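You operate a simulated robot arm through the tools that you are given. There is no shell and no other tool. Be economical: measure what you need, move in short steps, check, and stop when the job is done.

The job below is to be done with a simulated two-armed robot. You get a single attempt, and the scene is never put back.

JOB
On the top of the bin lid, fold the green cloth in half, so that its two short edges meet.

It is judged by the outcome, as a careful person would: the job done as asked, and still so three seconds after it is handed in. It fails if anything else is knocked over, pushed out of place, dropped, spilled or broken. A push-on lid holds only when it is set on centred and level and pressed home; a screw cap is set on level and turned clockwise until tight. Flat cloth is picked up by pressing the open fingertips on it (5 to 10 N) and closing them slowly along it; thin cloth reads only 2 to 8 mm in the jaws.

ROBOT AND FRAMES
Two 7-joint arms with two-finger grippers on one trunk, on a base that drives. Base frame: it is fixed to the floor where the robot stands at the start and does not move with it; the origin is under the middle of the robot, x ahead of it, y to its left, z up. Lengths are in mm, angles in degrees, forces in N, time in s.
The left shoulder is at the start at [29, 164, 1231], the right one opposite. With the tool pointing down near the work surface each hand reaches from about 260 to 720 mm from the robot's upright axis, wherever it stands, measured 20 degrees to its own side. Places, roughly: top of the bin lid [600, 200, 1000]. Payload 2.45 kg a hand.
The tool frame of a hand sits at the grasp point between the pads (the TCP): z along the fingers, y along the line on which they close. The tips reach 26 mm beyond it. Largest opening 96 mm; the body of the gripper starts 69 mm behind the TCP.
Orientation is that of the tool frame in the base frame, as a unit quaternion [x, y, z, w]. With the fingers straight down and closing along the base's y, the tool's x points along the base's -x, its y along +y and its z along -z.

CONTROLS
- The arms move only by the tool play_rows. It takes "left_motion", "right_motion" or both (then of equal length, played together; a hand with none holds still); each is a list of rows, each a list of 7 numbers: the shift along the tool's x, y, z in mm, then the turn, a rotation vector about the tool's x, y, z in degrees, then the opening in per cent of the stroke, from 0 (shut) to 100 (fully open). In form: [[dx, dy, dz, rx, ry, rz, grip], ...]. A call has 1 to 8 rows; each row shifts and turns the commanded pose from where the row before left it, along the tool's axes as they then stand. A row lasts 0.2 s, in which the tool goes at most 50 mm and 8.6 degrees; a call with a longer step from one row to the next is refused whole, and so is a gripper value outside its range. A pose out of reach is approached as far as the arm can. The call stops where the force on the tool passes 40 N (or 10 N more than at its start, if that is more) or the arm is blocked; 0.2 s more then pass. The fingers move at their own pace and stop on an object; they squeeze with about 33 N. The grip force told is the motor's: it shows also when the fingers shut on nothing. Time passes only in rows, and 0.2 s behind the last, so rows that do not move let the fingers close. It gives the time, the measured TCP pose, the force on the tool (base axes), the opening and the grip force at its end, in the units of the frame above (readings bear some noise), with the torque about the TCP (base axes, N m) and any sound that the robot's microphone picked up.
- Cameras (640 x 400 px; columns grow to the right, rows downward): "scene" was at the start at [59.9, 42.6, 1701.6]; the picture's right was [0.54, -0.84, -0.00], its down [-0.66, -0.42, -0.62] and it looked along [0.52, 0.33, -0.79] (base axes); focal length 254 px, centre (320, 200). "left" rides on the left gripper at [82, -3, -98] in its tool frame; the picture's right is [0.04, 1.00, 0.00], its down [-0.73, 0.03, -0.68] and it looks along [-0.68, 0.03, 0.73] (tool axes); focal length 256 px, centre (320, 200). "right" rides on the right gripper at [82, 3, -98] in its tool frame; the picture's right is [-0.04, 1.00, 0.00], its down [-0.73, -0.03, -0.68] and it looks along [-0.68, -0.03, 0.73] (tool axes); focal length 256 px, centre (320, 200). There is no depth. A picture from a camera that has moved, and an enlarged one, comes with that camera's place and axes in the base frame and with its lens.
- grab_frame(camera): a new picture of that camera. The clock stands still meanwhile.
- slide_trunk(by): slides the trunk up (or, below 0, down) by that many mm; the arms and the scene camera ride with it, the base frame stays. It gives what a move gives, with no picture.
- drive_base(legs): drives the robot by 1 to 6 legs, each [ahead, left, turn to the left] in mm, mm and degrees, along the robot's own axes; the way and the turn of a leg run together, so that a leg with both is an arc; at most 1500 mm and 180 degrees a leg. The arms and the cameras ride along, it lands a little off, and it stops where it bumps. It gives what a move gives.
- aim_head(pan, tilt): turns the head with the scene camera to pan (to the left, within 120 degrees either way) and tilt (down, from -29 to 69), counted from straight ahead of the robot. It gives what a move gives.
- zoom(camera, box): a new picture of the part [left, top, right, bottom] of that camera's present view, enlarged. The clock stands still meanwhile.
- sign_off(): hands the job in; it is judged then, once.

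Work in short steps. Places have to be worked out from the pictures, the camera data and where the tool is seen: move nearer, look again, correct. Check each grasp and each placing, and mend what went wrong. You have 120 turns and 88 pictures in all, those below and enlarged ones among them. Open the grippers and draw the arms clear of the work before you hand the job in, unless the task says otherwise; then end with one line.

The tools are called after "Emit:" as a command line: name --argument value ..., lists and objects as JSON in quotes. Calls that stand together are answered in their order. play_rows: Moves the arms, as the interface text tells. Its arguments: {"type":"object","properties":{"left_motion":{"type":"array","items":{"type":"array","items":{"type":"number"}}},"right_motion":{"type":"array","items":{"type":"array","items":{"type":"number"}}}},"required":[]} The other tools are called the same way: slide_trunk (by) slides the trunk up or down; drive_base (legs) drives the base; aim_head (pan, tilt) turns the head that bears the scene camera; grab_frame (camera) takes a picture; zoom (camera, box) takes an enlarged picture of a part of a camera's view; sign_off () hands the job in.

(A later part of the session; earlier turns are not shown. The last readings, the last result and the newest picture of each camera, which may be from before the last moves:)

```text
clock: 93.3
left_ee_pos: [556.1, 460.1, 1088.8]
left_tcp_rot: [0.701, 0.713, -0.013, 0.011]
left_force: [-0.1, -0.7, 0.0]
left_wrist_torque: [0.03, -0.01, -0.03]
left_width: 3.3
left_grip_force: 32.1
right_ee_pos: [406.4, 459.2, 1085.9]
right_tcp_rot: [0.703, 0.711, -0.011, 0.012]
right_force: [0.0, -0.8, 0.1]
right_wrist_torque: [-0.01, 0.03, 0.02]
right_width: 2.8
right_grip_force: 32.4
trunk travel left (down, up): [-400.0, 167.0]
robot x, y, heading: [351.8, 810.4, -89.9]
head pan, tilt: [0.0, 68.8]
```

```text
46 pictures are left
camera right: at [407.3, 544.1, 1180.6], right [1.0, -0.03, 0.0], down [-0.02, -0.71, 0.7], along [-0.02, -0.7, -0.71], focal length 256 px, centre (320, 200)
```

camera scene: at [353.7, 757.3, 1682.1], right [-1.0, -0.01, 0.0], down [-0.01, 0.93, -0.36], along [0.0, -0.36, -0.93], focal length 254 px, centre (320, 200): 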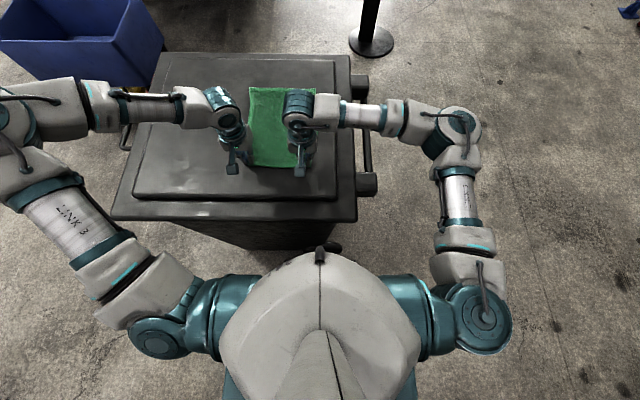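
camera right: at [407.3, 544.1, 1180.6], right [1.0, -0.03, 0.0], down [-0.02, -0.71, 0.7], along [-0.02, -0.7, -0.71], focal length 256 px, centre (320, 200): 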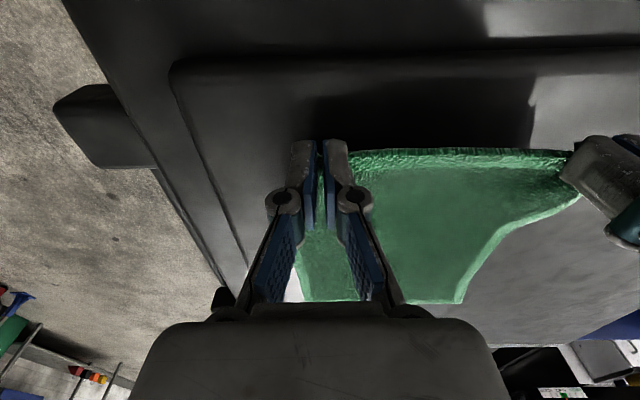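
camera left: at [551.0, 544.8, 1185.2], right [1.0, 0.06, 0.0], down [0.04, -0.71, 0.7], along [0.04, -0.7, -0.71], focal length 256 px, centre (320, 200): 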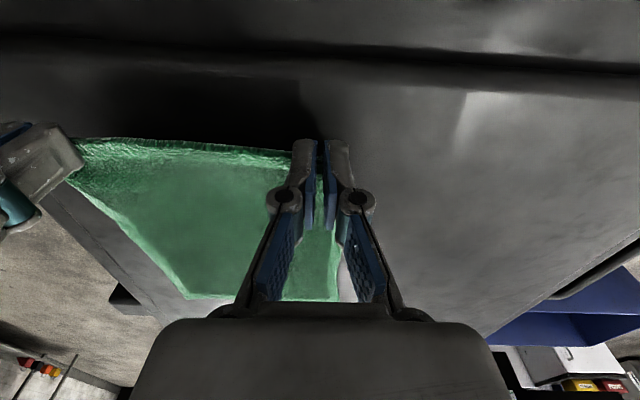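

Both corners are held and lifted. Now start the fold arc: up and forward (-y) toward mid-cloth (crease at y≈317).

Emit:
play_rows --left_motion '[[-15, 0, -13, 0, 0, 0, 0], [-15, 0, -13, 0, 0, 0, 0], [-17, 0, -10, 0, 0, 0, 0], [-17, 0, -10, 0, 0, 0, 0], [-20, 0, -5, 0, 0, 0, 0], [-20, 0, -3, 0, 0, 0, 0]]' --right_motion '[[-15, 0, -13, 0, 0, 0, 0], [-15, 0, -13, 0, 0, 0, 0], [-17, 0, -10, 0, 0, 0, 0], [-17, 0, -10, 0, 0, 0, 0], [-20, 0, -5, 0, 0, 0, 0], [-20, 0, -3, 0, 0, 0, 0]]'

Emit:
grab_frame --camera "scene"

Emit:
grab_frame --camera "left"

```text
clock: 94.7
left_ee_pos: [556.5, 356.5, 1143.8]
left_tcp_rot: [0.701, 0.713, -0.013, 0.01]
left_force: [0.0, -0.5, 1.1]
left_wrist_torque: [0.0, 0.01, -0.02]
left_width: 3.1
left_grip_force: 32.4
right_ee_pos: [405.6, 356.1, 1145.7]
right_tcp_rot: [0.702, 0.712, -0.01, 0.01]
right_force: [0.4, 0.1, -0.6]
right_wrist_torque: [0.02, 0.02, -0.03]
right_width: 2.8
right_grip_force: 31.7
trunk travel left (down, up): [-400.0, 167.0]
robot x, y, heading: [357.4, 810.6, -89.7]
head pan, tilt: [0.0, 68.8]
```

```text
45 pictures are left
camera scene: at [354.1, 753.4, 1681.8], right [-1.0, -0.01, 0.0], down [-0.01, 0.93, -0.36], along [0.0, -0.36, -0.93], focal length 254 px, centre (320, 200)
```

scene: 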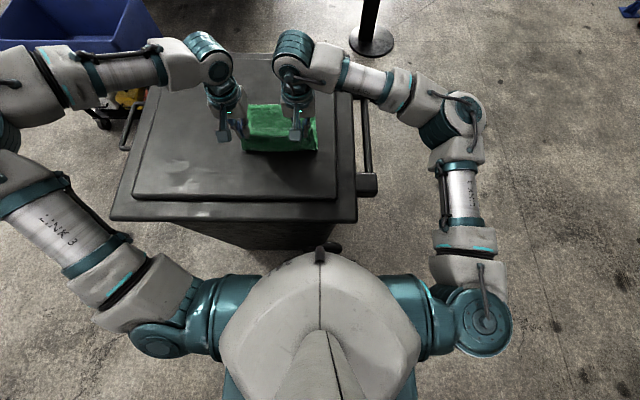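

```text
44 pictures are left
camera left: at [551.8, 441.9, 1240.0], right [1.0, 0.06, 0.0], down [0.04, -0.71, 0.7], along [0.04, -0.7, -0.71], focal length 256 px, centre (320, 200)
```

left: 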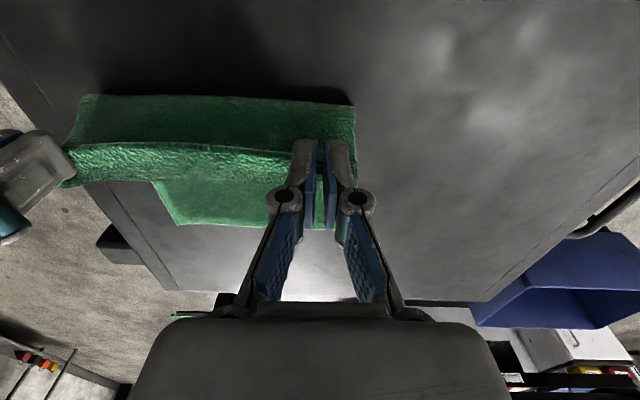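

The sheet hangs cleanly. Continue over the crease, pitching both hands' fingers forward for reach.

Emit:
play_rows --left_motion '[[-20, 0, 0, 0, -8, 0, 0], [-19.8, 0, 2.8, 0, -8, 0, 0], [-18.4, 0, 8.4, 0, -8, 0, 0], [-16.2, 0, 12.7, 0, -8, 0, 0], [-12.7, 0, 17.4, 0, -8, 0, 0], [0, 0, 0, 0, 0, 0, 0]]' --right_motion '[[-20, 0, 0, 0, -8, 0, 0], [-19.8, 0, 2.8, 0, -8, 0, 0], [-18.4, 0, 8.4, 0, -8, 0, 0], [-16.2, 0, 12.7, 0, -8, 0, 0], [-12.7, 0, 17.4, 0, -8, 0, 0], [0, 0, 0, 0, 0, 0, 0]]'

Emit:
grab_frame --camera "scene"

```text
clock: 96.1
left_ee_pos: [560.8, 260.1, 1134.4]
left_tcp_rot: [0.654, 0.666, -0.252, 0.254]
left_force: [-4.0, -0.6, 0.2]
left_wrist_torque: [0.02, 0.08, -0.08]
left_width: 3.3
left_grip_force: 32.4
right_ee_pos: [406.1, 257.2, 1134.2]
right_tcp_rot: [0.655, 0.665, -0.251, 0.255]
right_force: [4.2, 1.5, -0.1]
right_wrist_torque: [0.06, -0.03, 0.12]
right_width: 3.0
right_grip_force: 32.0
trunk travel left (down, up): [-400.0, 167.0]
robot x, y, heading: [352.5, 813.0, -89.5]
head pan, tilt: [0.0, 68.8]
```

```text
43 pictures are left
camera scene: at [354.0, 755.9, 1682.0], right [-1.0, -0.01, 0.0], down [-0.01, 0.93, -0.36], along [0.0, -0.36, -0.93], focal length 254 px, centre (320, 200)
```

scene: 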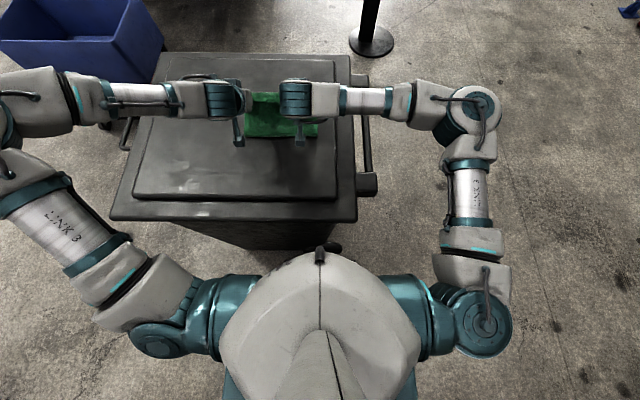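

Good. Continue forward and down toward the far edge (target tip y≈172).

Emit:
play_rows --left_motion '[[-7.2, -1, 17.8, 0, 0, 0, 0], [-5.8, -1, 18, 0, 0, 0, 0], [-0.3, 0, 19.9, 0, 0, 0, 0], [0.4, 0, 19.2, 0, 0, 0, 0], [0, 0, 0, 0, 0, 0, 0]]' --right_motion '[[-7.2, 0, 17.8, 0, 0, 0, 0], [-5.8, 0, 18, 0, 0, 0, 0], [-0.3, 0, 19.9, 0, 0, 0, 0], [0.4, 0, 19.2, 0, 0, 0, 0], [0, 0, 0, 0, 0, 0, 0]]'

Emit:
zoom --camera "scene" --box '[180, 50, 380, 175]'

Emit:
grab_frame --camera "left"

Emit:
grab_frame --camera "right"

```text
clock: 97.3
left_ee_pos: [557.0, 199.5, 1084.7]
left_tcp_rot: [0.654, 0.666, -0.253, 0.255]
left_force: [-0.4, -0.1, -1.1]
left_wrist_torque: [0.0, 0.02, -0.04]
left_width: 3.1
left_grip_force: 32.4
right_ee_pos: [406.2, 194.8, 1086.8]
right_tcp_rot: [0.657, 0.664, -0.251, 0.253]
right_force: [0.9, 1.2, -0.4]
right_wrist_torque: [0.02, -0.02, -0.02]
right_width: 3.1
right_grip_force: 32.5
trunk travel left (down, up): [-400.0, 167.0]
robot x, y, heading: [352.3, 810.3, -89.5]
head pan, tilt: [0.0, 68.8]
```

```text
3.20 times, centred on (280, 112) of scene
camera zoom: at [354.3, 755.2, 1682.0], right [-1.0, -0.01, 0.0], down [-0.01, 0.93, -0.36], along [0.0, -0.36, -0.93], focal length 814 px, centre (448, 480)
```

zoom: 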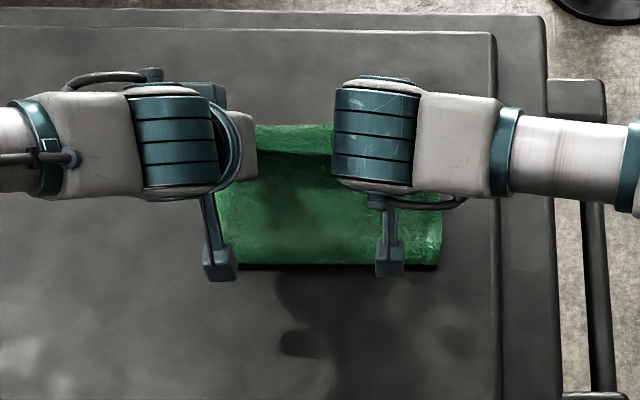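

```text
41 pictures are left
camera left: at [551.3, 326.3, 1104.7], right [1.0, 0.05, -0.03], down [0.03, -0.09, 1.0], along [0.04, -0.99, -0.09], focal length 256 px, centre (320, 200)
```

left: 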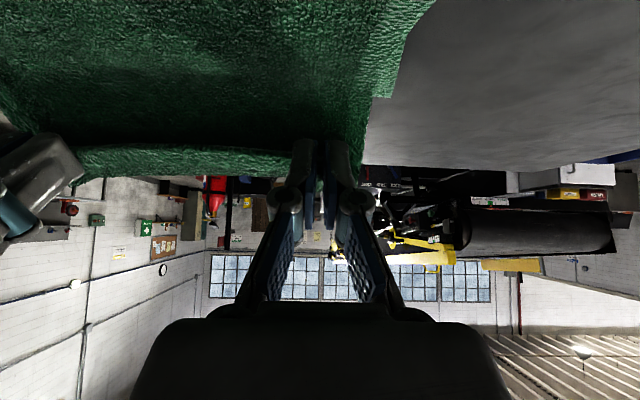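

```text
40 pictures are left
camera right: at [407.1, 321.6, 1104.5], right [1.0, -0.02, 0.03], down [-0.03, -0.09, 1.0], along [-0.01, -1.0, -0.09], focal length 256 px, centre (320, 200)
```

right: 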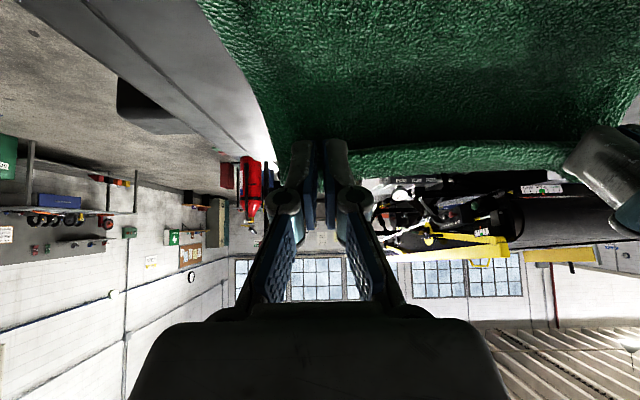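

The lower layer's far corner is still at (591,166), and the upper sheet loops nicely. Lower both hands straight down near the far edge.

Emit:
play_rows --left_motion '[[5.2, 1, 6.2, 0, 0, 0, 0], [5.2, 1, 6.2, 0, 0, 0, 0], [4, 0, 5, 0, 0, 0, 0], [0, 0, 0, 0, 0, 0, 0]]' --right_motion '[[6, -1, 5.6, 0, 0, 0, 0], [6, -1, 5.6, 0, 0, 0, 0], [4.6, 0, 4.6, 0, 0, 0, 0], [0, 0, 0, 0, 0, 0, 0]]'

Emit:
grab_frame --camera "left"

Emit:
grab_frame --camera "right"

```text
clock: 98.3
left_ee_pos: [561.4, 197.9, 1061.9]
left_tcp_rot: [0.655, 0.666, -0.252, 0.253]
left_force: [-4.8, 0.8, -0.3]
left_wrist_torque: [0.03, 0.03, -0.11]
left_width: 3.0
left_grip_force: 32.6
right_ee_pos: [404.6, 197.4, 1062.4]
right_tcp_rot: [0.657, 0.665, -0.25, 0.254]
right_force: [3.9, 0.5, -0.8]
right_wrist_torque: [0.0, -0.02, 0.11]
right_width: 3.3
right_grip_force: 32.9
trunk travel left (down, up): [-400.0, 167.0]
robot x, y, heading: [353.1, 812.4, -90.0]
head pan, tilt: [0.0, 68.8]
```

```text
39 pictures are left
camera left: at [554.9, 323.9, 1081.5], right [1.0, 0.05, -0.03], down [0.03, -0.09, 1.0], along [0.04, -0.99, -0.09], focal length 256 px, centre (320, 200)
```

left: 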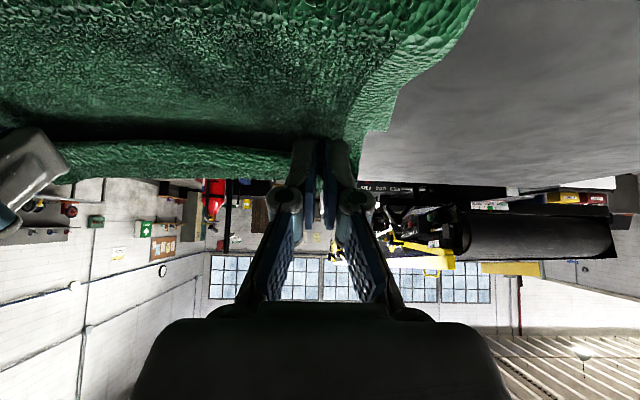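

```text
38 pictures are left
camera right: at [405.7, 323.4, 1080.2], right [1.0, -0.02, 0.03], down [-0.03, -0.1, 1.0], along [-0.01, -1.0, -0.1], focal length 256 px, centre (320, 200)
```

right: 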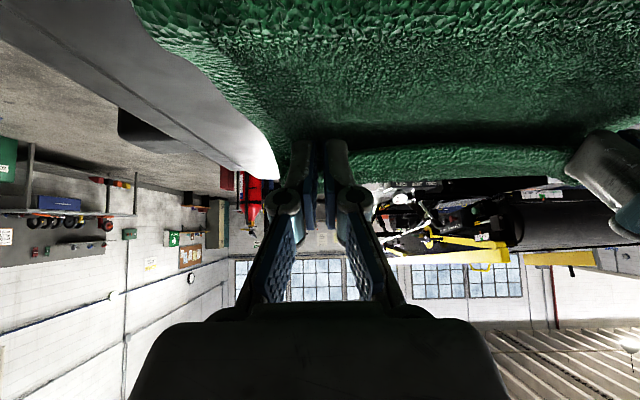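

Lower the last ~7 mm until light contact.

Emit:
play_rows --left_motion '[[2.6, 0, 3.1, 0, 0, 0, 0], [1.9, 0, 2.3, 0, 0, 0, 0], [0, 0, 0, 0, 0, 0, 0]]' --right_motion '[[2.6, 0, 3.1, 0, 0, 0, 0], [1.9, 0, 2.3, 0, 0, 0, 0], [0, 0, 0, 0, 0, 0, 0]]'

```text
clock: 99.1
left_ee_pos: [560.4, 197.7, 1056.3]
left_tcp_rot: [0.654, 0.666, -0.252, 0.255]
left_force: [-5.8, -0.2, 0.1]
left_wrist_torque: [0.02, 0.05, -0.11]
left_width: 3.4
left_grip_force: 32.5
right_ee_pos: [403.8, 198.4, 1055.0]
right_tcp_rot: [0.657, 0.664, -0.251, 0.254]
right_force: [4.2, -0.4, 0.3]
right_wrist_torque: [0.04, -0.07, 0.11]
right_width: 3.2
right_grip_force: 32.7
trunk travel left (down, up): [-400.0, 167.0]
robot x, y, heading: [353.0, 812.1, -89.6]
head pan, tilt: [0.0, 68.8]
```

Emit:
play_rows --left_motion '[[1.9, 0, 2.3, 0, 0, 0, 0], [1.9, 0, 2.3, 0, 0, 0, 0], [0, 0, 0, 0, 0, 0, 0]]' --right_motion '[[1.9, 0, 2.3, 0, 0, 0, 0], [1.3, 0, 1.5, 0, 0, 0, 0], [0, 0, 0, 0, 0, 0, 0]]'

```text
clock: 99.9
left_ee_pos: [561.0, 196.6, 1050.4]
left_tcp_rot: [0.654, 0.666, -0.252, 0.254]
left_force: [-5.0, 0.3, 3.1]
left_wrist_torque: [0.0, 0.03, -0.12]
left_width: 2.9
left_grip_force: 31.8
right_ee_pos: [403.4, 200.1, 1048.6]
right_tcp_rot: [0.656, 0.665, -0.251, 0.255]
right_force: [4.3, -0.4, 0.9]
right_wrist_torque: [-0.01, -0.09, 0.1]
right_width: 3.3
right_grip_force: 32.5
trunk travel left (down, up): [-400.0, 167.0]
robot x, y, heading: [351.1, 813.0, -89.8]
head pan, tilt: [0.0, 68.8]
```

Light contact on both. Open slowly (also spreads the gathers), then lift straight up and look.

Emit:
play_rows --left_motion '[[0, 0, 0, 0, 0, 0, 10], [0, 0, 0, 0, 0, 0, 18], [0, 0, 0, 0, 0, 0, 26], [0, 0, 0, 0, 0, 0, 34], [0, 0, 0, 0, 0, 0, 34]]' --right_motion '[[0, 0, 0, 0, 0, 0, 10], [0, 0, 0, 0, 0, 0, 18], [0, 0, 0, 0, 0, 0, 26], [0, 0, 0, 0, 0, 0, 34], [0, 0, 0, 0, 0, 0, 34]]'

Emit:
play_rows --left_motion '[[-8, 0, -9, 0, 0, 0, 34], [-10, 0, -12, 0, 0, 0, 34], [-13, 0, -15, 0, 0, 0, 34], [-10, 0, -20, 0, 0, 0, 34], [-10, 5, -25, 0, 0, 0, 34]]' --right_motion '[[-8, 0, -9, 0, 0, 0, 34], [-10, 0, -12, 0, 0, 0, 34], [-13, 0, -15, 0, 0, 0, 34], [-10, 0, -20, 0, 0, 0, 34], [-10, -5, -25, 0, 0, 0, 34]]'

Emit:
grab_frame --camera "scene"

```text
clock: 101.1
left_ee_pos: [560.5, 197.1, 1048.9]
left_tcp_rot: [0.655, 0.666, -0.252, 0.254]
left_force: [-0.9, -0.8, 3.1]
left_wrist_torque: [-0.03, 0.01, -0.05]
left_width: 31.9
left_grip_force: 0.1
right_ee_pos: [404.1, 199.2, 1048.7]
right_tcp_rot: [0.656, 0.665, -0.251, 0.254]
right_force: [-0.2, -0.3, 1.7]
right_wrist_torque: [-0.03, 0.0, 0.0]
right_width: 31.6
right_grip_force: 0.0
trunk travel left (down, up): [-400.0, 167.0]
robot x, y, heading: [350.8, 812.3, -89.5]
head pan, tilt: [0.0, 68.8]
```

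```text
clock: 102.3
left_ee_pos: [566.2, 215.9, 1144.2]
left_tcp_rot: [0.654, 0.666, -0.252, 0.255]
left_force: [-0.6, 0.8, -0.3]
left_wrist_torque: [-0.01, -0.04, -0.01]
left_width: 32.8
left_grip_force: 0.1
right_ee_pos: [398.3, 215.1, 1143.1]
right_tcp_rot: [0.656, 0.665, -0.251, 0.254]
right_force: [-0.8, 0.4, 0.1]
right_wrist_torque: [0.02, 0.01, 0.01]
right_width: 32.6
right_grip_force: 0.1
trunk travel left (down, up): [-400.0, 167.0]
robot x, y, heading: [350.0, 811.4, -89.7]
head pan, tilt: [0.0, 68.8]
```

```text
37 pictures are left
camera scene: at [353.4, 758.0, 1682.1], right [-1.0, -0.01, 0.0], down [-0.01, 0.93, -0.36], along [0.0, -0.36, -0.93], focal length 254 px, centre (320, 200)
```

scene: 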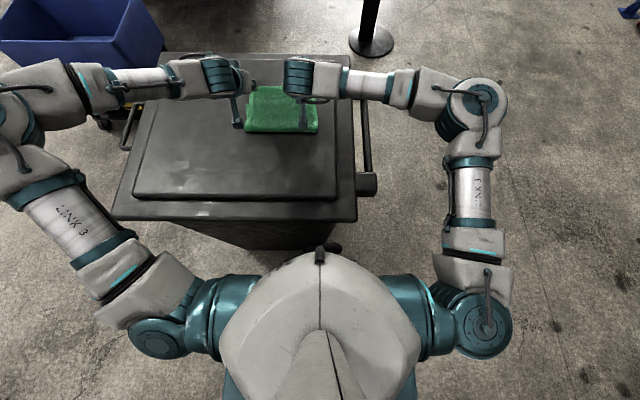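

Released. Move the hands aside and un-pitch them, to view the cloth.

Emit:
play_rows --left_motion '[[0, 20, 0, 0, 8, 0, 34], [0, 25, 0, 0, 8, 0, 34], [0, 25, 0, 0, 8, 0, 34], [0, 25, 0, 0, 8, 0, 34], [0, 25, 0, 0, 8, 0, 34], [0, 20, -10, 0, 0, 0, 34]]' --right_motion '[[0, -20, 0, 0, 8, 0, 34], [0, -25, 0, 0, 8, 0, 34], [0, -25, 0, 0, 8, 0, 34], [0, -25, 0, 0, 8, 0, 34], [0, -25, 0, 0, 8, 0, 34], [0, -20, -10, 0, 0, 0, 34]]'

Emit:
zoom --camera "scene" --box '[200, 60, 360, 160]'

```text
clock: 103.7
left_ee_pos: [705.0, 216.5, 1152.2]
left_tcp_rot: [0.702, 0.712, -0.012, 0.011]
left_force: [0.1, -0.9, -0.3]
left_wrist_torque: [-0.02, 0.02, -0.01]
left_width: 32.6
left_grip_force: 0.0
right_ee_pos: [259.6, 212.2, 1154.0]
right_tcp_rot: [0.703, 0.712, -0.011, 0.011]
right_force: [-0.2, 0.4, -0.9]
right_wrist_torque: [-0.02, -0.01, 0.02]
right_width: 32.7
right_grip_force: 0.1
trunk travel left (down, up): [-400.0, 167.0]
robot x, y, heading: [349.2, 808.4, -89.6]
head pan, tilt: [0.0, 68.8]
```

```text
4.00 times, centred on (280, 110) of scene
camera zoom: at [353.4, 755.5, 1682.0], right [-1.0, -0.01, 0.0], down [-0.01, 0.93, -0.36], along [0.0, -0.36, -0.93], focal length 1018 px, centre (480, 560)
```

zoom: 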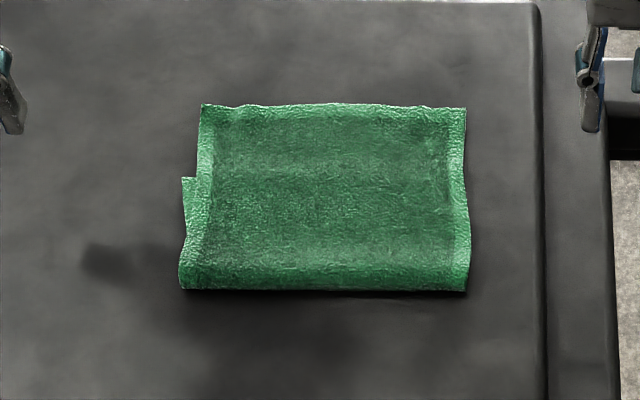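

The fold is neat, but the upper edge overshot: upper edge y≈98, lower edge y≈167, crease y≈280 (slack pushed it forward). To redo it within reach, I'll first pinch the crease and drag the whole folded cloth ~155 mm toward the robot.

Emit:
play_rows --left_motion '[[9, -21, 10, 0, 0, 0, 30], [9, -21, 10, 0, 0, 0, 30], [9, -21, 10, 0, 0, 0, 30], [9, -21, 10, 0, 0, 0, 30], [9, -21, 10, 0, 0, 0, 30], [9, -22, 10, 0, 0, 0, 30], [8, -22, 10, 0, 0, 0, 30]]' --right_motion '[[9, 19, 10, 0, 0, 0, 30], [9, 19, 10, 0, 0, 0, 30], [9, 19, 10, 0, 0, 0, 30], [9, 19, 10, 0, 0, 0, 30], [9, 19, 10, 0, 0, 0, 30], [9, 20, 10, 0, 0, 0, 30], [12, 20, 10, 0, 0, 0, 30]]'

Emit:
grab_frame --camera "left"

Emit:
grab_frame --camera "right"

```text
clock: 105.3
left_ee_pos: [555.6, 272.1, 1080.6]
left_tcp_rot: [0.7, 0.714, -0.013, 0.011]
left_force: [-0.1, 0.0, -0.6]
left_wrist_torque: [-0.02, -0.03, 0.03]
left_width: 29.1
left_grip_force: 0.0
right_ee_pos: [394.9, 278.1, 1080.5]
right_tcp_rot: [0.703, 0.711, -0.01, 0.01]
right_force: [-0.3, -0.4, 0.4]
right_wrist_torque: [0.02, 0.01, 0.0]
right_width: 28.6
right_grip_force: 0.1
trunk travel left (down, up): [-400.0, 167.0]
robot x, y, heading: [356.3, 810.8, -89.5]
head pan, tilt: [0.0, 68.8]
```

```text
35 pictures are left
camera left: at [550.6, 357.1, 1177.5], right [1.0, 0.06, -0.01], down [0.04, -0.71, 0.7], along [0.04, -0.7, -0.71], focal length 256 px, centre (320, 200)
```

left: 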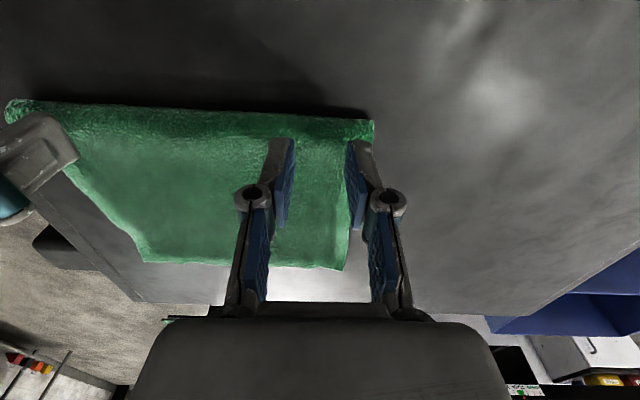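

```text
34 pictures are left
camera right: at [396.4, 363.0, 1175.3], right [1.0, -0.03, 0.0], down [-0.02, -0.71, 0.7], along [-0.02, -0.7, -0.71], focal length 256 px, centre (320, 200)
```

right: 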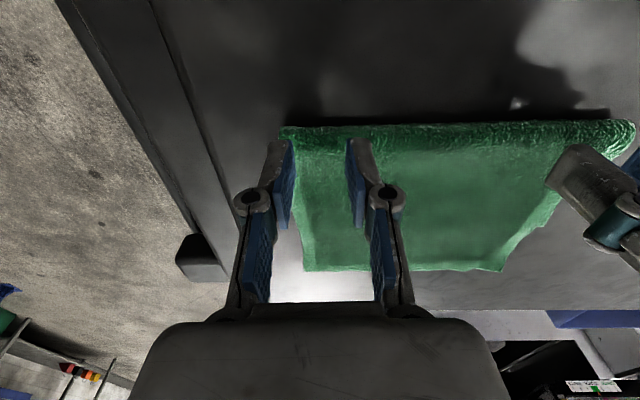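

Crease at y≈281 as estimated. Descend carefully onto it.

Emit:
play_rows --left_motion '[[4, 0, 7, 0, 0, 0, 30], [0, 0, 7, 0, 0, 0, 30], [0, 0, 6, 0, 0, 0, 30], [0, 0, 5, 0, 0, 0, 30], [0, 0, 0, 0, 0, 0, 30]]' --right_motion '[[0, 0, 7, 0, 0, 0, 30], [0, 0, 7, 0, 0, 0, 30], [0, 0, 6, 0, 0, 0, 30], [0, 0, 5, 0, 0, 0, 30], [0, 0, 0, 0, 0, 0, 30]]'

```text
clock: 106.5
left_ee_pos: [557.3, 275.1, 1056.0]
left_tcp_rot: [0.702, 0.712, -0.012, 0.011]
left_force: [0.0, 0.1, -0.4]
left_wrist_torque: [-0.02, 0.01, -0.02]
left_width: 28.9
left_grip_force: 0.0
right_ee_pos: [394.2, 277.8, 1055.4]
right_tcp_rot: [0.702, 0.712, -0.012, 0.011]
right_force: [-0.2, -0.2, -0.4]
right_wrist_torque: [0.0, 0.01, 0.01]
right_width: 28.6
right_grip_force: 0.0
trunk travel left (down, up): [-400.0, 167.0]
robot x, y, heading: [353.7, 813.5, -89.6]
head pan, tilt: [0.0, 68.8]
```

Emit:
play_rows --left_motion '[[0, 0, 3, 0, 0, 0, 30], [0, 0, 3, 0, 0, 0, 30], [0, 0, 2, 0, 0, 0, 30], [0, 0, 0, 0, 0, 0, 30]]' --right_motion '[[0, 0, 3, 0, 0, 0, 30], [0, 0, 3, 0, 0, 0, 30], [0, 0, 2, 0, 0, 0, 30], [0, 0, 0, 0, 0, 0, 30]]'

```text
clock: 107.5
left_ee_pos: [555.7, 275.7, 1049.4]
left_tcp_rot: [0.701, 0.713, -0.013, 0.012]
left_force: [-0.4, -1.5, 5.2]
left_wrist_torque: [-0.09, -0.05, 0.0]
left_width: 29.0
left_grip_force: 0.0
right_ee_pos: [393.5, 277.5, 1047.8]
right_tcp_rot: [0.703, 0.711, -0.011, 0.011]
right_force: [1.7, -0.6, 3.9]
right_wrist_torque: [0.01, -0.01, 0.03]
right_width: 28.5
right_grip_force: 0.1
trunk travel left (down, up): [-400.0, 167.0]
robot x, y, heading: [352.5, 812.3, -89.6]
head pan, tilt: [0.0, 68.8]
```

Light contact; press ~1 mm more and close slowly on the crease.

Emit:
play_rows --left_motion '[[0, 0, 0.8, 0, 0, 0, 27], [0, 0, 0, 0, 0, 0, 23], [0, 0, 0, 0, 0, 0, 19], [0, 0, 0, 0, 0, 0, 15], [0, 0, 0, 0, 0, 0, 11], [0, 0, 0, 0, 0, 0, 7], [0, 0, 0, 0, 0, 0, 3], [0, 0, 0, 0, 0, 0, 0]]' --right_motion '[[0, 0, 1, 0, 0, 0, 27], [0, 0, 0, 0, 0, 0, 23], [0, 0, 0, 0, 0, 0, 19], [0, 0, 0, 0, 0, 0, 15], [0, 0, 0, 0, 0, 0, 11], [0, 0, 0, 0, 0, 0, 7], [0, 0, 0, 0, 0, 0, 3], [0, 0, 0, 0, 0, 0, 0]]'

Emit:
grab_frame --camera "left"

```text
clock: 109.3
left_ee_pos: [555.8, 275.9, 1049.6]
left_tcp_rot: [0.701, 0.713, -0.013, 0.012]
left_force: [1.0, -0.2, 12.0]
left_wrist_torque: [-0.09, -0.04, 0.05]
left_width: 4.5
left_grip_force: 32.8
right_ee_pos: [393.0, 277.1, 1047.5]
right_tcp_rot: [0.703, 0.711, -0.01, 0.011]
right_force: [0.0, -0.1, 1.5]
right_wrist_torque: [-0.01, 0.01, 0.02]
right_width: 0.0
right_grip_force: 28.3
trunk travel left (down, up): [-400.0, 167.0]
robot x, y, heading: [356.9, 813.0, -89.5]
head pan, tilt: [0.0, 68.8]
```

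```text
33 pictures are left
camera left: at [550.8, 361.6, 1144.8], right [1.0, 0.06, 0.0], down [0.04, -0.71, 0.7], along [0.04, -0.7, -0.71], focal length 256 px, centre (320, 200)
```

left: 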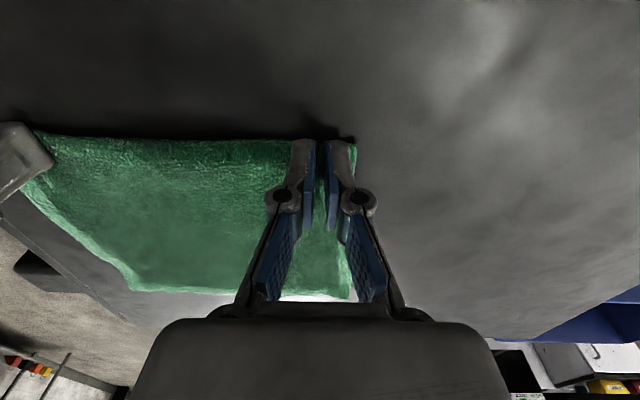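

Left has cloth (4.5 mm) but the right shut on nothing (0.0). Reopen the right and press harder.

Emit:
play_rows --right_motion '[[-3, 0, -8, 0, 0, 0, 15], [-2, 2, -6, 0, 0, 0, 30], [0, 0, 0, 0, 0, 0, 30], [0, 0, 8, 0, 0, 0, 30], [0, 0, 6, 0, 0, 0, 30], [0, 0, 1.5, 0, 0, 0, 30], [0, 0, 0, 0, 0, 0, 30]]'

```text
clock: 110.9
left_ee_pos: [554.9, 276.2, 1049.6]
left_tcp_rot: [0.701, 0.713, -0.013, 0.011]
left_force: [1.1, -1.9, 12.4]
left_wrist_torque: [-0.11, -0.01, 0.0]
left_width: 4.5
left_grip_force: 33.3
right_ee_pos: [395.1, 272.5, 1047.2]
right_tcp_rot: [0.703, 0.711, -0.013, 0.012]
right_force: [1.0, 2.0, 6.8]
right_wrist_torque: [0.02, -0.07, 0.01]
right_width: 29.0
right_grip_force: 0.3
trunk travel left (down, up): [-400.0, 167.0]
robot x, y, heading: [357.9, 809.6, -89.7]
head pan, tilt: [0.0, 68.8]
```

Emit:
play_rows --right_motion '[[0, 0, 1, 0, 0, 0, 27], [0, 0, 0.3, 0, 0, 0, 23], [0, 0, 0.3, 0, 0, 0, 19], [0, 0, 0, 0, 0, 0, 15], [0, 0, 0, 0, 0, 0, 12]]'

Emit:
zoom --camera "right" --box '[240, 80, 400, 230]'

```text
clock: 112.1
left_ee_pos: [555.0, 278.4, 1048.1]
left_tcp_rot: [0.702, 0.712, -0.013, 0.011]
left_force: [-5.0, -0.9, 7.7]
left_wrist_torque: [-0.07, 0.14, -0.01]
left_width: 4.7
left_grip_force: 32.7
right_ee_pos: [395.7, 273.5, 1046.7]
right_tcp_rot: [0.703, 0.711, -0.013, 0.013]
right_force: [6.3, -0.3, 24.5]
right_wrist_torque: [-0.13, -0.35, 0.02]
right_width: 12.5
right_grip_force: 7.6
trunk travel left (down, up): [-400.0, 167.0]
robot x, y, heading: [353.3, 809.1, -89.7]
head pan, tilt: [0.0, 68.8]
```

```text
2.67 times, centred on (320, 155) of right
camera zoom: at [397.9, 358.0, 1140.8], right [1.0, -0.03, 0.0], down [-0.02, -0.71, 0.7], along [-0.02, -0.7, -0.71], focal length 683 px, centre (320, 320)
```

zoom: 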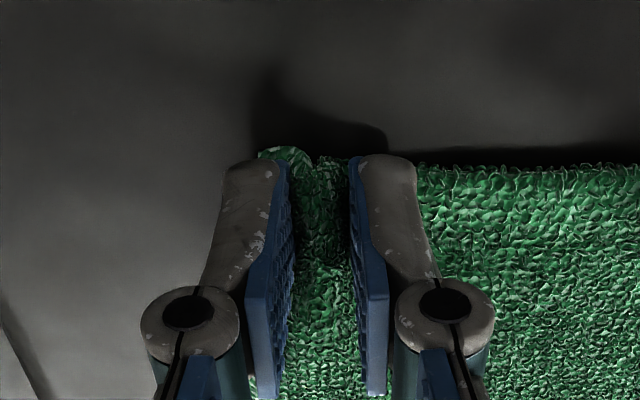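

Cloth is gathered in the right jaws with firm contact; finish closing.

Emit:
play_rows --right_motion '[[0, 0, 0, 0, 0, 0, 9], [0, 0, 0, 0, 0, 0, 6], [0, 0, 0, 0, 0, 0, 3], [0, 0, 0, 0, 0, 0, 0], [0, 0, 0, 0, 0, 0, 0]]'

```text
clock: 113.3
left_ee_pos: [556.2, 278.9, 1048.3]
left_tcp_rot: [0.701, 0.713, -0.014, 0.011]
left_force: [-7.3, -1.1, 7.4]
left_wrist_torque: [-0.06, 0.14, -0.06]
left_width: 4.5
left_grip_force: 32.9
right_ee_pos: [396.8, 274.2, 1045.8]
right_tcp_rot: [0.702, 0.712, -0.011, 0.012]
right_force: [9.3, -1.6, 28.6]
right_wrist_torque: [-0.18, -0.34, 0.04]
right_width: 7.4
right_grip_force: 32.4
trunk travel left (down, up): [-400.0, 167.0]
robot x, y, heading: [354.6, 808.1, -89.9]
head pan, tilt: [0.0, 68.8]
```

Both hold (4.5 / 7.4 mm). Lift 3 mm and drag the folded cloth +y.

Emit:
play_rows --left_motion '[[0, -1, -2, 0, 0, 0, 0], [15, 0, 0, 0, 0, 0, 0], [15, 0, 0, 0, 0, 0, 0], [15, 0, 0, 0, 0, 0, 0], [15, 0, 0, 0, 0, 0, 0], [15, 0, 0, 0, 0, 0, 0]]' --right_motion '[[0, 1, -4, 0, 0, 0, 0], [15, 0, 0, 0, 0, 0, 0], [15, 0, 0, 0, 0, 0, 0], [15, 0, 0, 0, 0, 0, 0], [15, 0, 0, 0, 0, 0, 0], [15, 0, 0, 0, 0, 0, 0]]'

Emit:
play_rows --left_motion '[[15, 0, 0, 0, 0, 0, 0], [15, 0, 0, 0, 0, 0, 0], [15, 0, 0, 0, 0, 0, 0], [15, 0, 0, 0, 0, 0, 0], [15, 0, 0, 0, 0, 0, 0]]' --right_motion '[[15, 0, 0, 0, 0, 0, 0], [15, 0, 0, 0, 0, 0, 0], [15, 0, 0, 0, 0, 0, 0], [15, 0, 0, 0, 0, 0, 0], [15, 0, 0, 0, 0, 0, 0]]'

Emit:
zoom --camera "scene" --box '[160, 60, 400, 210]'

```text
clock: 114.7
left_ee_pos: [551.5, 352.5, 1047.4]
left_tcp_rot: [0.702, 0.712, -0.016, 0.013]
left_force: [-5.1, -6.4, 25.2]
left_wrist_torque: [-0.36, 0.11, -0.01]
left_width: 4.6
left_grip_force: 33.0
right_ee_pos: [394.8, 348.6, 1047.3]
right_tcp_rot: [0.703, 0.711, -0.011, 0.012]
right_force: [6.6, -2.0, 8.9]
right_wrist_torque: [-0.08, -0.2, 0.01]
right_width: 6.7
right_grip_force: 33.0
trunk travel left (down, up): [-400.0, 167.0]
robot x, y, heading: [356.3, 807.4, -89.6]
head pan, tilt: [0.0, 68.8]
```

```text
clock: 115.5
left_ee_pos: [549.3, 394.7, 1046.9]
left_tcp_rot: [0.702, 0.712, -0.017, 0.015]
left_force: [-3.2, -0.1, 17.5]
left_wrist_torque: [-0.11, 0.1, -0.02]
left_width: 4.6
left_grip_force: 32.8
right_ee_pos: [395.7, 389.9, 1046.8]
right_tcp_rot: [0.702, 0.712, -0.011, 0.015]
right_force: [-0.5, 0.5, 10.2]
right_wrist_torque: [-0.02, -0.04, -0.04]
right_width: 6.4
right_grip_force: 33.0
trunk travel left (down, up): [-400.0, 167.0]
robot x, y, heading: [351.7, 812.9, -89.4]
head pan, tilt: [0.0, 68.8]
stopped in row 3 (left hand): the force on the tool passed its limit at 41 N (the readings are from after the stop); the commanded pose is now the measured one
```

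```text
2.67 times, centred on (280, 135) of scene
camera zoom: at [351.0, 759.5, 1681.9], right [-1.0, -0.01, 0.0], down [-0.01, 0.93, -0.36], along [0.0, -0.36, -0.93], focal length 678 px, centre (427, 373)
```

zoom: 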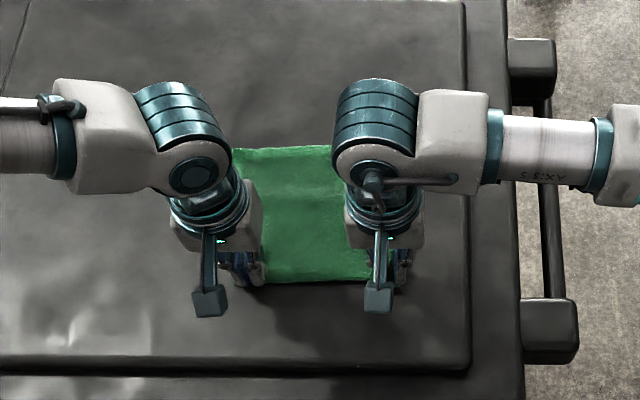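

It follows; the left is pressing down, so raise 3 mm and drag another 36 mm.

Emit:
play_rows --left_motion '[[0, 0, -4, 0, 0, 0, 0], [12, 0, 0, 0, 0, 0, 0], [12, 0, 0, 0, 0, 0, 0], [12, 0, 0, 0, 0, 0, 0], [0, 0, 0, 0, 0, 0, 0]]' --right_motion '[[0, 0, -3, 0, 0, 0, 0], [12, 0, 0, 0, 0, 0, 0], [12, 0, 0, 0, 0, 0, 0], [14, 0, 0, 0, 0, 0, 0], [2, 0, 0, 0, 0, 0, 0]]'

Emit:
play_rows --left_motion '[[0, 0, 1, 0, 0, 0, 8], [0, 0, 0, 0, 0, 0, 16], [0, 0, 0, 0, 0, 0, 24], [0, 0, 0, 0, 0, 0, 30], [0, 0, -15, 0, 0, 0, 30], [0, 0, -25, 0, 0, 0, 30], [0, 30, -30, 0, 0, 0, 30], [0, 45, 0, 0, 0, 0, 30]]' --right_motion '[[0, 0, 1, 0, 0, 0, 8], [0, 0, 0, 0, 0, 0, 16], [0, 0, 0, 0, 0, 0, 24], [0, 0, 0, 0, 0, 0, 30], [0, 0, -15, 0, 0, 0, 30], [0, 0, -25, 0, 0, 0, 30], [0, -30, -30, 0, 0, 0, 30], [0, -45, 0, 0, 0, 0, 30]]'

Emit:
zoom --camera "scene" --box '[160, 60, 400, 210]'

```text
clock: 116.7
left_ee_pos: [549.4, 429.2, 1048.3]
left_tcp_rot: [0.702, 0.712, -0.017, 0.012]
left_force: [-4.7, -1.2, 7.5]
left_wrist_torque: [-0.05, 0.06, -0.03]
left_width: 4.4
left_grip_force: 33.2
right_ee_pos: [393.5, 430.5, 1048.2]
right_tcp_rot: [0.703, 0.711, -0.011, 0.012]
right_force: [3.1, -2.3, 5.0]
right_wrist_torque: [-0.03, -0.15, 0.04]
right_width: 6.5
right_grip_force: 32.8
trunk travel left (down, up): [-400.0, 167.0]
robot x, y, heading: [353.1, 813.1, -89.7]
head pan, tilt: [0.0, 68.8]
```

```text
clock: 118.5
left_ee_pos: [623.7, 436.9, 1114.9]
left_tcp_rot: [0.701, 0.713, -0.015, 0.012]
left_force: [1.2, 0.1, 0.4]
left_wrist_torque: [-0.02, 0.04, -0.01]
left_width: 28.7
left_grip_force: 0.1
right_ee_pos: [320.5, 428.3, 1113.0]
right_tcp_rot: [0.703, 0.711, -0.011, 0.013]
right_force: [-0.5, -0.5, -0.1]
right_wrist_torque: [0.02, 0.03, 0.0]
right_width: 28.8
right_grip_force: 0.0
trunk travel left (down, up): [-400.0, 167.0]
robot x, y, heading: [350.0, 811.6, -89.6]
head pan, tilt: [0.0, 68.8]
```

```text
2.67 times, centred on (280, 135) of scene
camera zoom: at [353.3, 757.2, 1681.9], right [-1.0, -0.01, 0.0], down [-0.01, 0.93, -0.36], along [0.0, -0.36, -0.93], focal length 678 px, centre (427, 373)
```

zoom: 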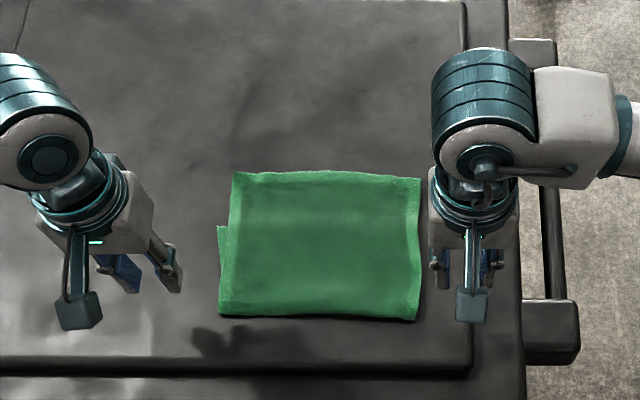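

The folded cloth is flat and close: upper edge y≈247 (left)…258 (right), lower edge y≈322, crease y≈437. Now go to the upper edge's corners for an ~8 mm grip, with a slight left pitch for reach.

Emit:
play_rows --left_motion '[[-27, -9, 0, 0, 0, 0, 30], [-28, -9, 0, 0, 0, 0, 30], [-28, -9, 0, 0, 0, 0, 30], [-28, -9, 2, 0, 0, 0, 30], [-28, -9, 5, 0, -6, 0, 30], [-28, -9, 8, 0, -6, 0, 30], [-27, -10, 14, 0, 0, 0, 30], [0, 0, 0, 0, 0, 0, 30]]' --right_motion '[[-25, 10, 0, 0, 0, 0, 30], [-25, 11, 0, 0, 0, 0, 30], [-25, 11, 0, 0, 0, 0, 30], [-25, 11, 2, 0, 0, 0, 30], [-25, 11, 5, 0, 0, 0, 30], [-25, 11, 10, 0, 0, 0, 30], [-26, 10, 18, 0, 0, 0, 30], [0, 0, 0, 0, 0, 0, 30]]'

Emit:
grab_frame --camera "left"

Emit:
grab_frame --camera "right"

```text
clock: 120.3
left_ee_pos: [567.3, 235.3, 1107.2]
left_tcp_rot: [0.695, 0.708, -0.09, 0.087]
left_force: [0.7, 0.6, -0.3]
left_wrist_torque: [-0.04, 0.03, 0.05]
left_width: 28.7
left_grip_force: 0.1
right_ee_pos: [395.4, 252.7, 1086.4]
right_tcp_rot: [0.703, 0.711, -0.012, 0.014]
right_force: [1.4, 0.3, -0.3]
right_wrist_torque: [0.0, 0.01, 0.0]
right_width: 28.8
right_grip_force: 0.1
trunk travel left (down, up): [-400.0, 167.0]
robot x, y, heading: [355.1, 810.9, -89.7]
head pan, tilt: [0.0, 68.8]
```

```text
29 pictures are left
camera left: at [561.5, 339.5, 1184.3], right [1.0, 0.05, -0.01], down [0.04, -0.54, 0.84], along [0.04, -0.84, -0.54], focal length 256 px, centre (320, 200)
```

left: 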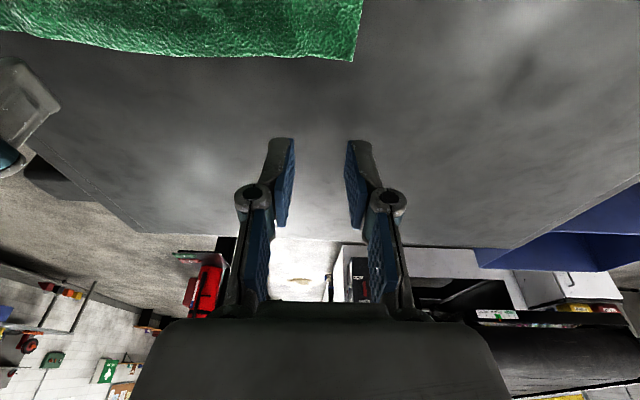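

```text
28 pictures are left
camera right: at [397.4, 338.5, 1181.5], right [1.0, -0.03, 0.0], down [-0.02, -0.71, 0.7], along [-0.02, -0.7, -0.71], focal length 256 px, centre (320, 200)
```

right: 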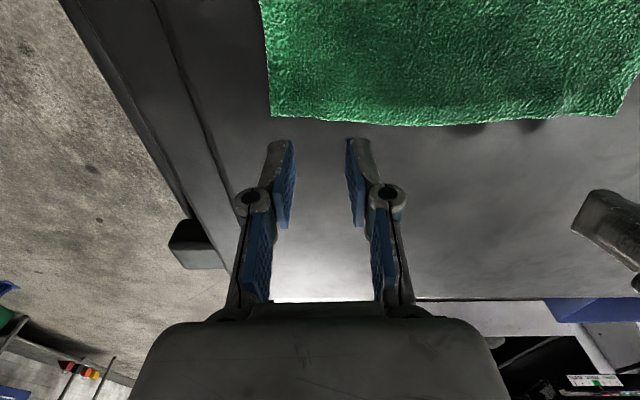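

Edge located: left y≈253 (corner x≈586), right y≈257 (corner x≈362). Move the left to match and descend both to ~1060.

Emit:
play_rows --left_motion '[[10.3, -3, 13.6, 0, 0, 0, 30], [10.3, -3, 13.6, 0, 0, 0, 30], [10.3, -3, 13.6, 0, 0, 0, 30], [0, 0, 0, 0, 0, 0, 30]]' --right_motion '[[0, 0, 9, 0, 0, 0, 30], [0, 0, 9, 0, 0, 0, 30], [0, 0, 8, 0, 0, 0, 30], [0, 0, 0, 0, 0, 0, 30]]'

Emit:
grab_frame --camera "left"

Emit:
grab_frame --camera "right"

```text
clock: 121.3
left_ee_pos: [554.9, 252.3, 1058.4]
left_tcp_rot: [0.696, 0.707, -0.089, 0.086]
left_force: [0.8, 0.5, -0.8]
left_wrist_torque: [0.03, 0.02, 0.0]
left_width: 28.8
left_grip_force: 0.1
right_ee_pos: [394.8, 252.2, 1061.5]
right_tcp_rot: [0.703, 0.711, -0.011, 0.013]
right_force: [0.0, 1.4, -0.9]
right_wrist_torque: [-0.02, 0.0, 0.03]
right_width: 28.8
right_grip_force: 0.0
trunk travel left (down, up): [-400.0, 167.0]
robot x, y, heading: [353.2, 810.2, -89.7]
head pan, tilt: [0.0, 68.8]
```

```text
27 pictures are left
camera left: at [549.0, 355.4, 1135.7], right [1.0, 0.05, -0.01], down [0.04, -0.54, 0.84], along [0.04, -0.84, -0.55], focal length 256 px, centre (320, 200)
```

left: 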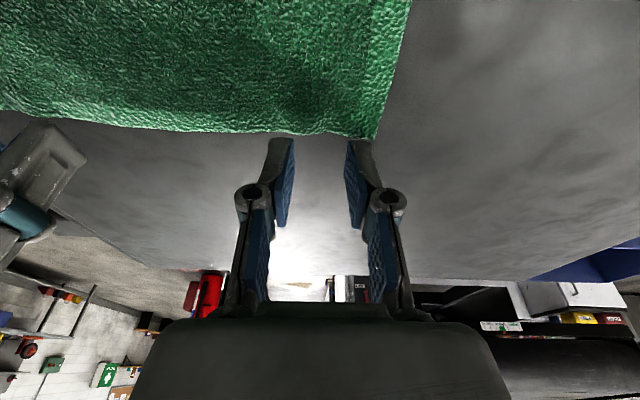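

```text
26 pictures are left
camera right: at [397.7, 337.0, 1155.6], right [1.0, -0.03, 0.0], down [-0.02, -0.71, 0.7], along [-0.02, -0.7, -0.71], focal length 256 px, centre (320, 200)
```

right: 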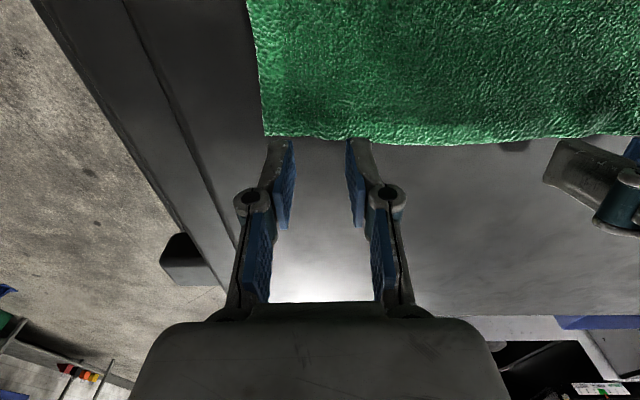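

Overlap is a bit small; shift both +y by ~5–6 mm and descend to contact.

Emit:
play_rows --left_motion '[[5.8, 0, -1.4, 0, 0, 0, 30], [1, 0, 3.9, 0, 0, 0, 30], [0.7, 0, 2.9, 0, 0, 0, 30], [0, 0, 0, 0, 0, 0, 30]]' --right_motion '[[5, 0, 5, 0, 0, 0, 30], [0, 0, 6, 0, 0, 0, 30], [0, 0, 3, 0, 0, 0, 30], [0, 0, 0, 0, 0, 0, 30]]'

Emit:
play_rows --left_motion '[[0.5, 0, 1.9, 0, 0, 0, 30], [0, 0, 0, 0, 0, 0, 30]]' --right_motion '[[0, 0, 1, 0, 0, 0, 30], [0, 0, 0, 0, 0, 0, 30]]'

```text
clock: 122.3
left_ee_pos: [554.0, 260.2, 1051.1]
left_tcp_rot: [0.696, 0.707, -0.088, 0.086]
left_force: [0.2, -0.3, -0.6]
left_wrist_torque: [0.01, 0.03, 0.03]
left_width: 28.5
left_grip_force: 0.0
right_ee_pos: [396.8, 257.7, 1046.7]
right_tcp_rot: [0.703, 0.711, -0.011, 0.014]
right_force: [0.0, -0.3, 0.7]
right_wrist_torque: [0.01, -0.03, 0.0]
right_width: 28.9
right_grip_force: 0.0
trunk travel left (down, up): [-400.0, 167.0]
robot x, y, heading: [353.6, 808.4, -89.5]
head pan, tilt: [0.0, 68.8]
```

```text
clock: 122.9
left_ee_pos: [555.9, 259.9, 1049.1]
left_tcp_rot: [0.696, 0.707, -0.089, 0.086]
left_force: [0.1, -0.8, 1.2]
left_wrist_torque: [0.02, -0.01, 0.0]
left_width: 28.4
left_grip_force: 0.2
right_ee_pos: [397.1, 255.6, 1047.2]
right_tcp_rot: [0.703, 0.711, -0.012, 0.012]
right_force: [-0.1, 0.0, 1.7]
right_wrist_torque: [0.03, 0.01, 0.02]
right_width: 29.1
right_grip_force: 0.1
trunk travel left (down, up): [-400.0, 167.0]
robot x, y, heading: [352.6, 809.5, -89.5]
head pan, tilt: [0.0, 68.8]
```

Barely touching. Press ~1.5 mm more on both.

Emit:
play_rows --left_motion '[[0.4, 0, 1.5, 0, 0, 0, 30], [0, 0, 0, 0, 0, 0, 29]]' --right_motion '[[0, 0, 1.4, 0, 0, 0, 30], [0, 0, 0, 0, 0, 0, 29]]'

Emit:
zoom --camera "left" --box '[240, 80, 400, 230]'

Emit:
zoom --camera "right" --box '[240, 80, 400, 230]'

```text
clock: 123.5
left_ee_pos: [553.9, 260.4, 1049.3]
left_tcp_rot: [0.696, 0.707, -0.089, 0.086]
left_force: [-0.1, -1.3, 5.2]
left_wrist_torque: [0.01, -0.03, -0.02]
left_width: 27.9
left_grip_force: 0.2
right_ee_pos: [396.4, 258.3, 1046.2]
right_tcp_rot: [0.703, 0.711, -0.011, 0.013]
right_force: [-2.2, -0.9, 6.5]
right_wrist_torque: [0.0, 0.02, -0.02]
right_width: 28.7
right_grip_force: 0.2
trunk travel left (down, up): [-400.0, 167.0]
robot x, y, heading: [353.8, 814.1, -89.5]
head pan, tilt: [0.0, 68.8]
```

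```text
2.67 times, centred on (320, 155) of left
camera zoom: at [550.3, 364.0, 1124.3], right [1.0, 0.05, -0.01], down [0.04, -0.54, 0.84], along [0.04, -0.84, -0.54], focal length 683 px, centre (320, 320)
```

zoom: 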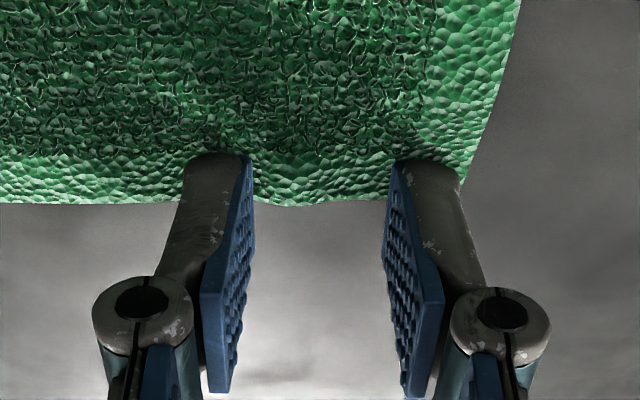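

```text
2.67 times, centred on (320, 155) of right
camera zoom: at [398.8, 342.4, 1140.0], right [1.0, -0.03, 0.0], down [-0.02, -0.71, 0.7], along [-0.02, -0.7, -0.71], focal length 683 px, centre (320, 320)
```

zoom: 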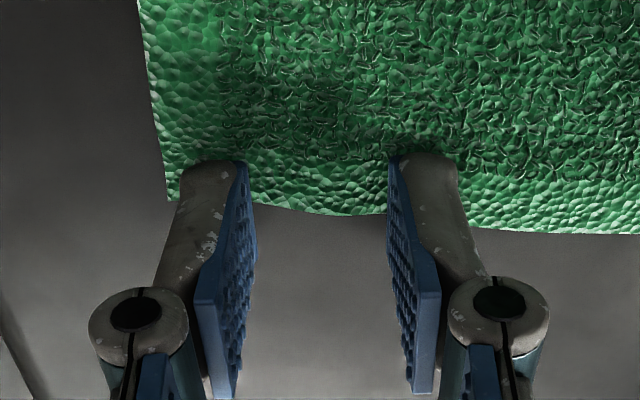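

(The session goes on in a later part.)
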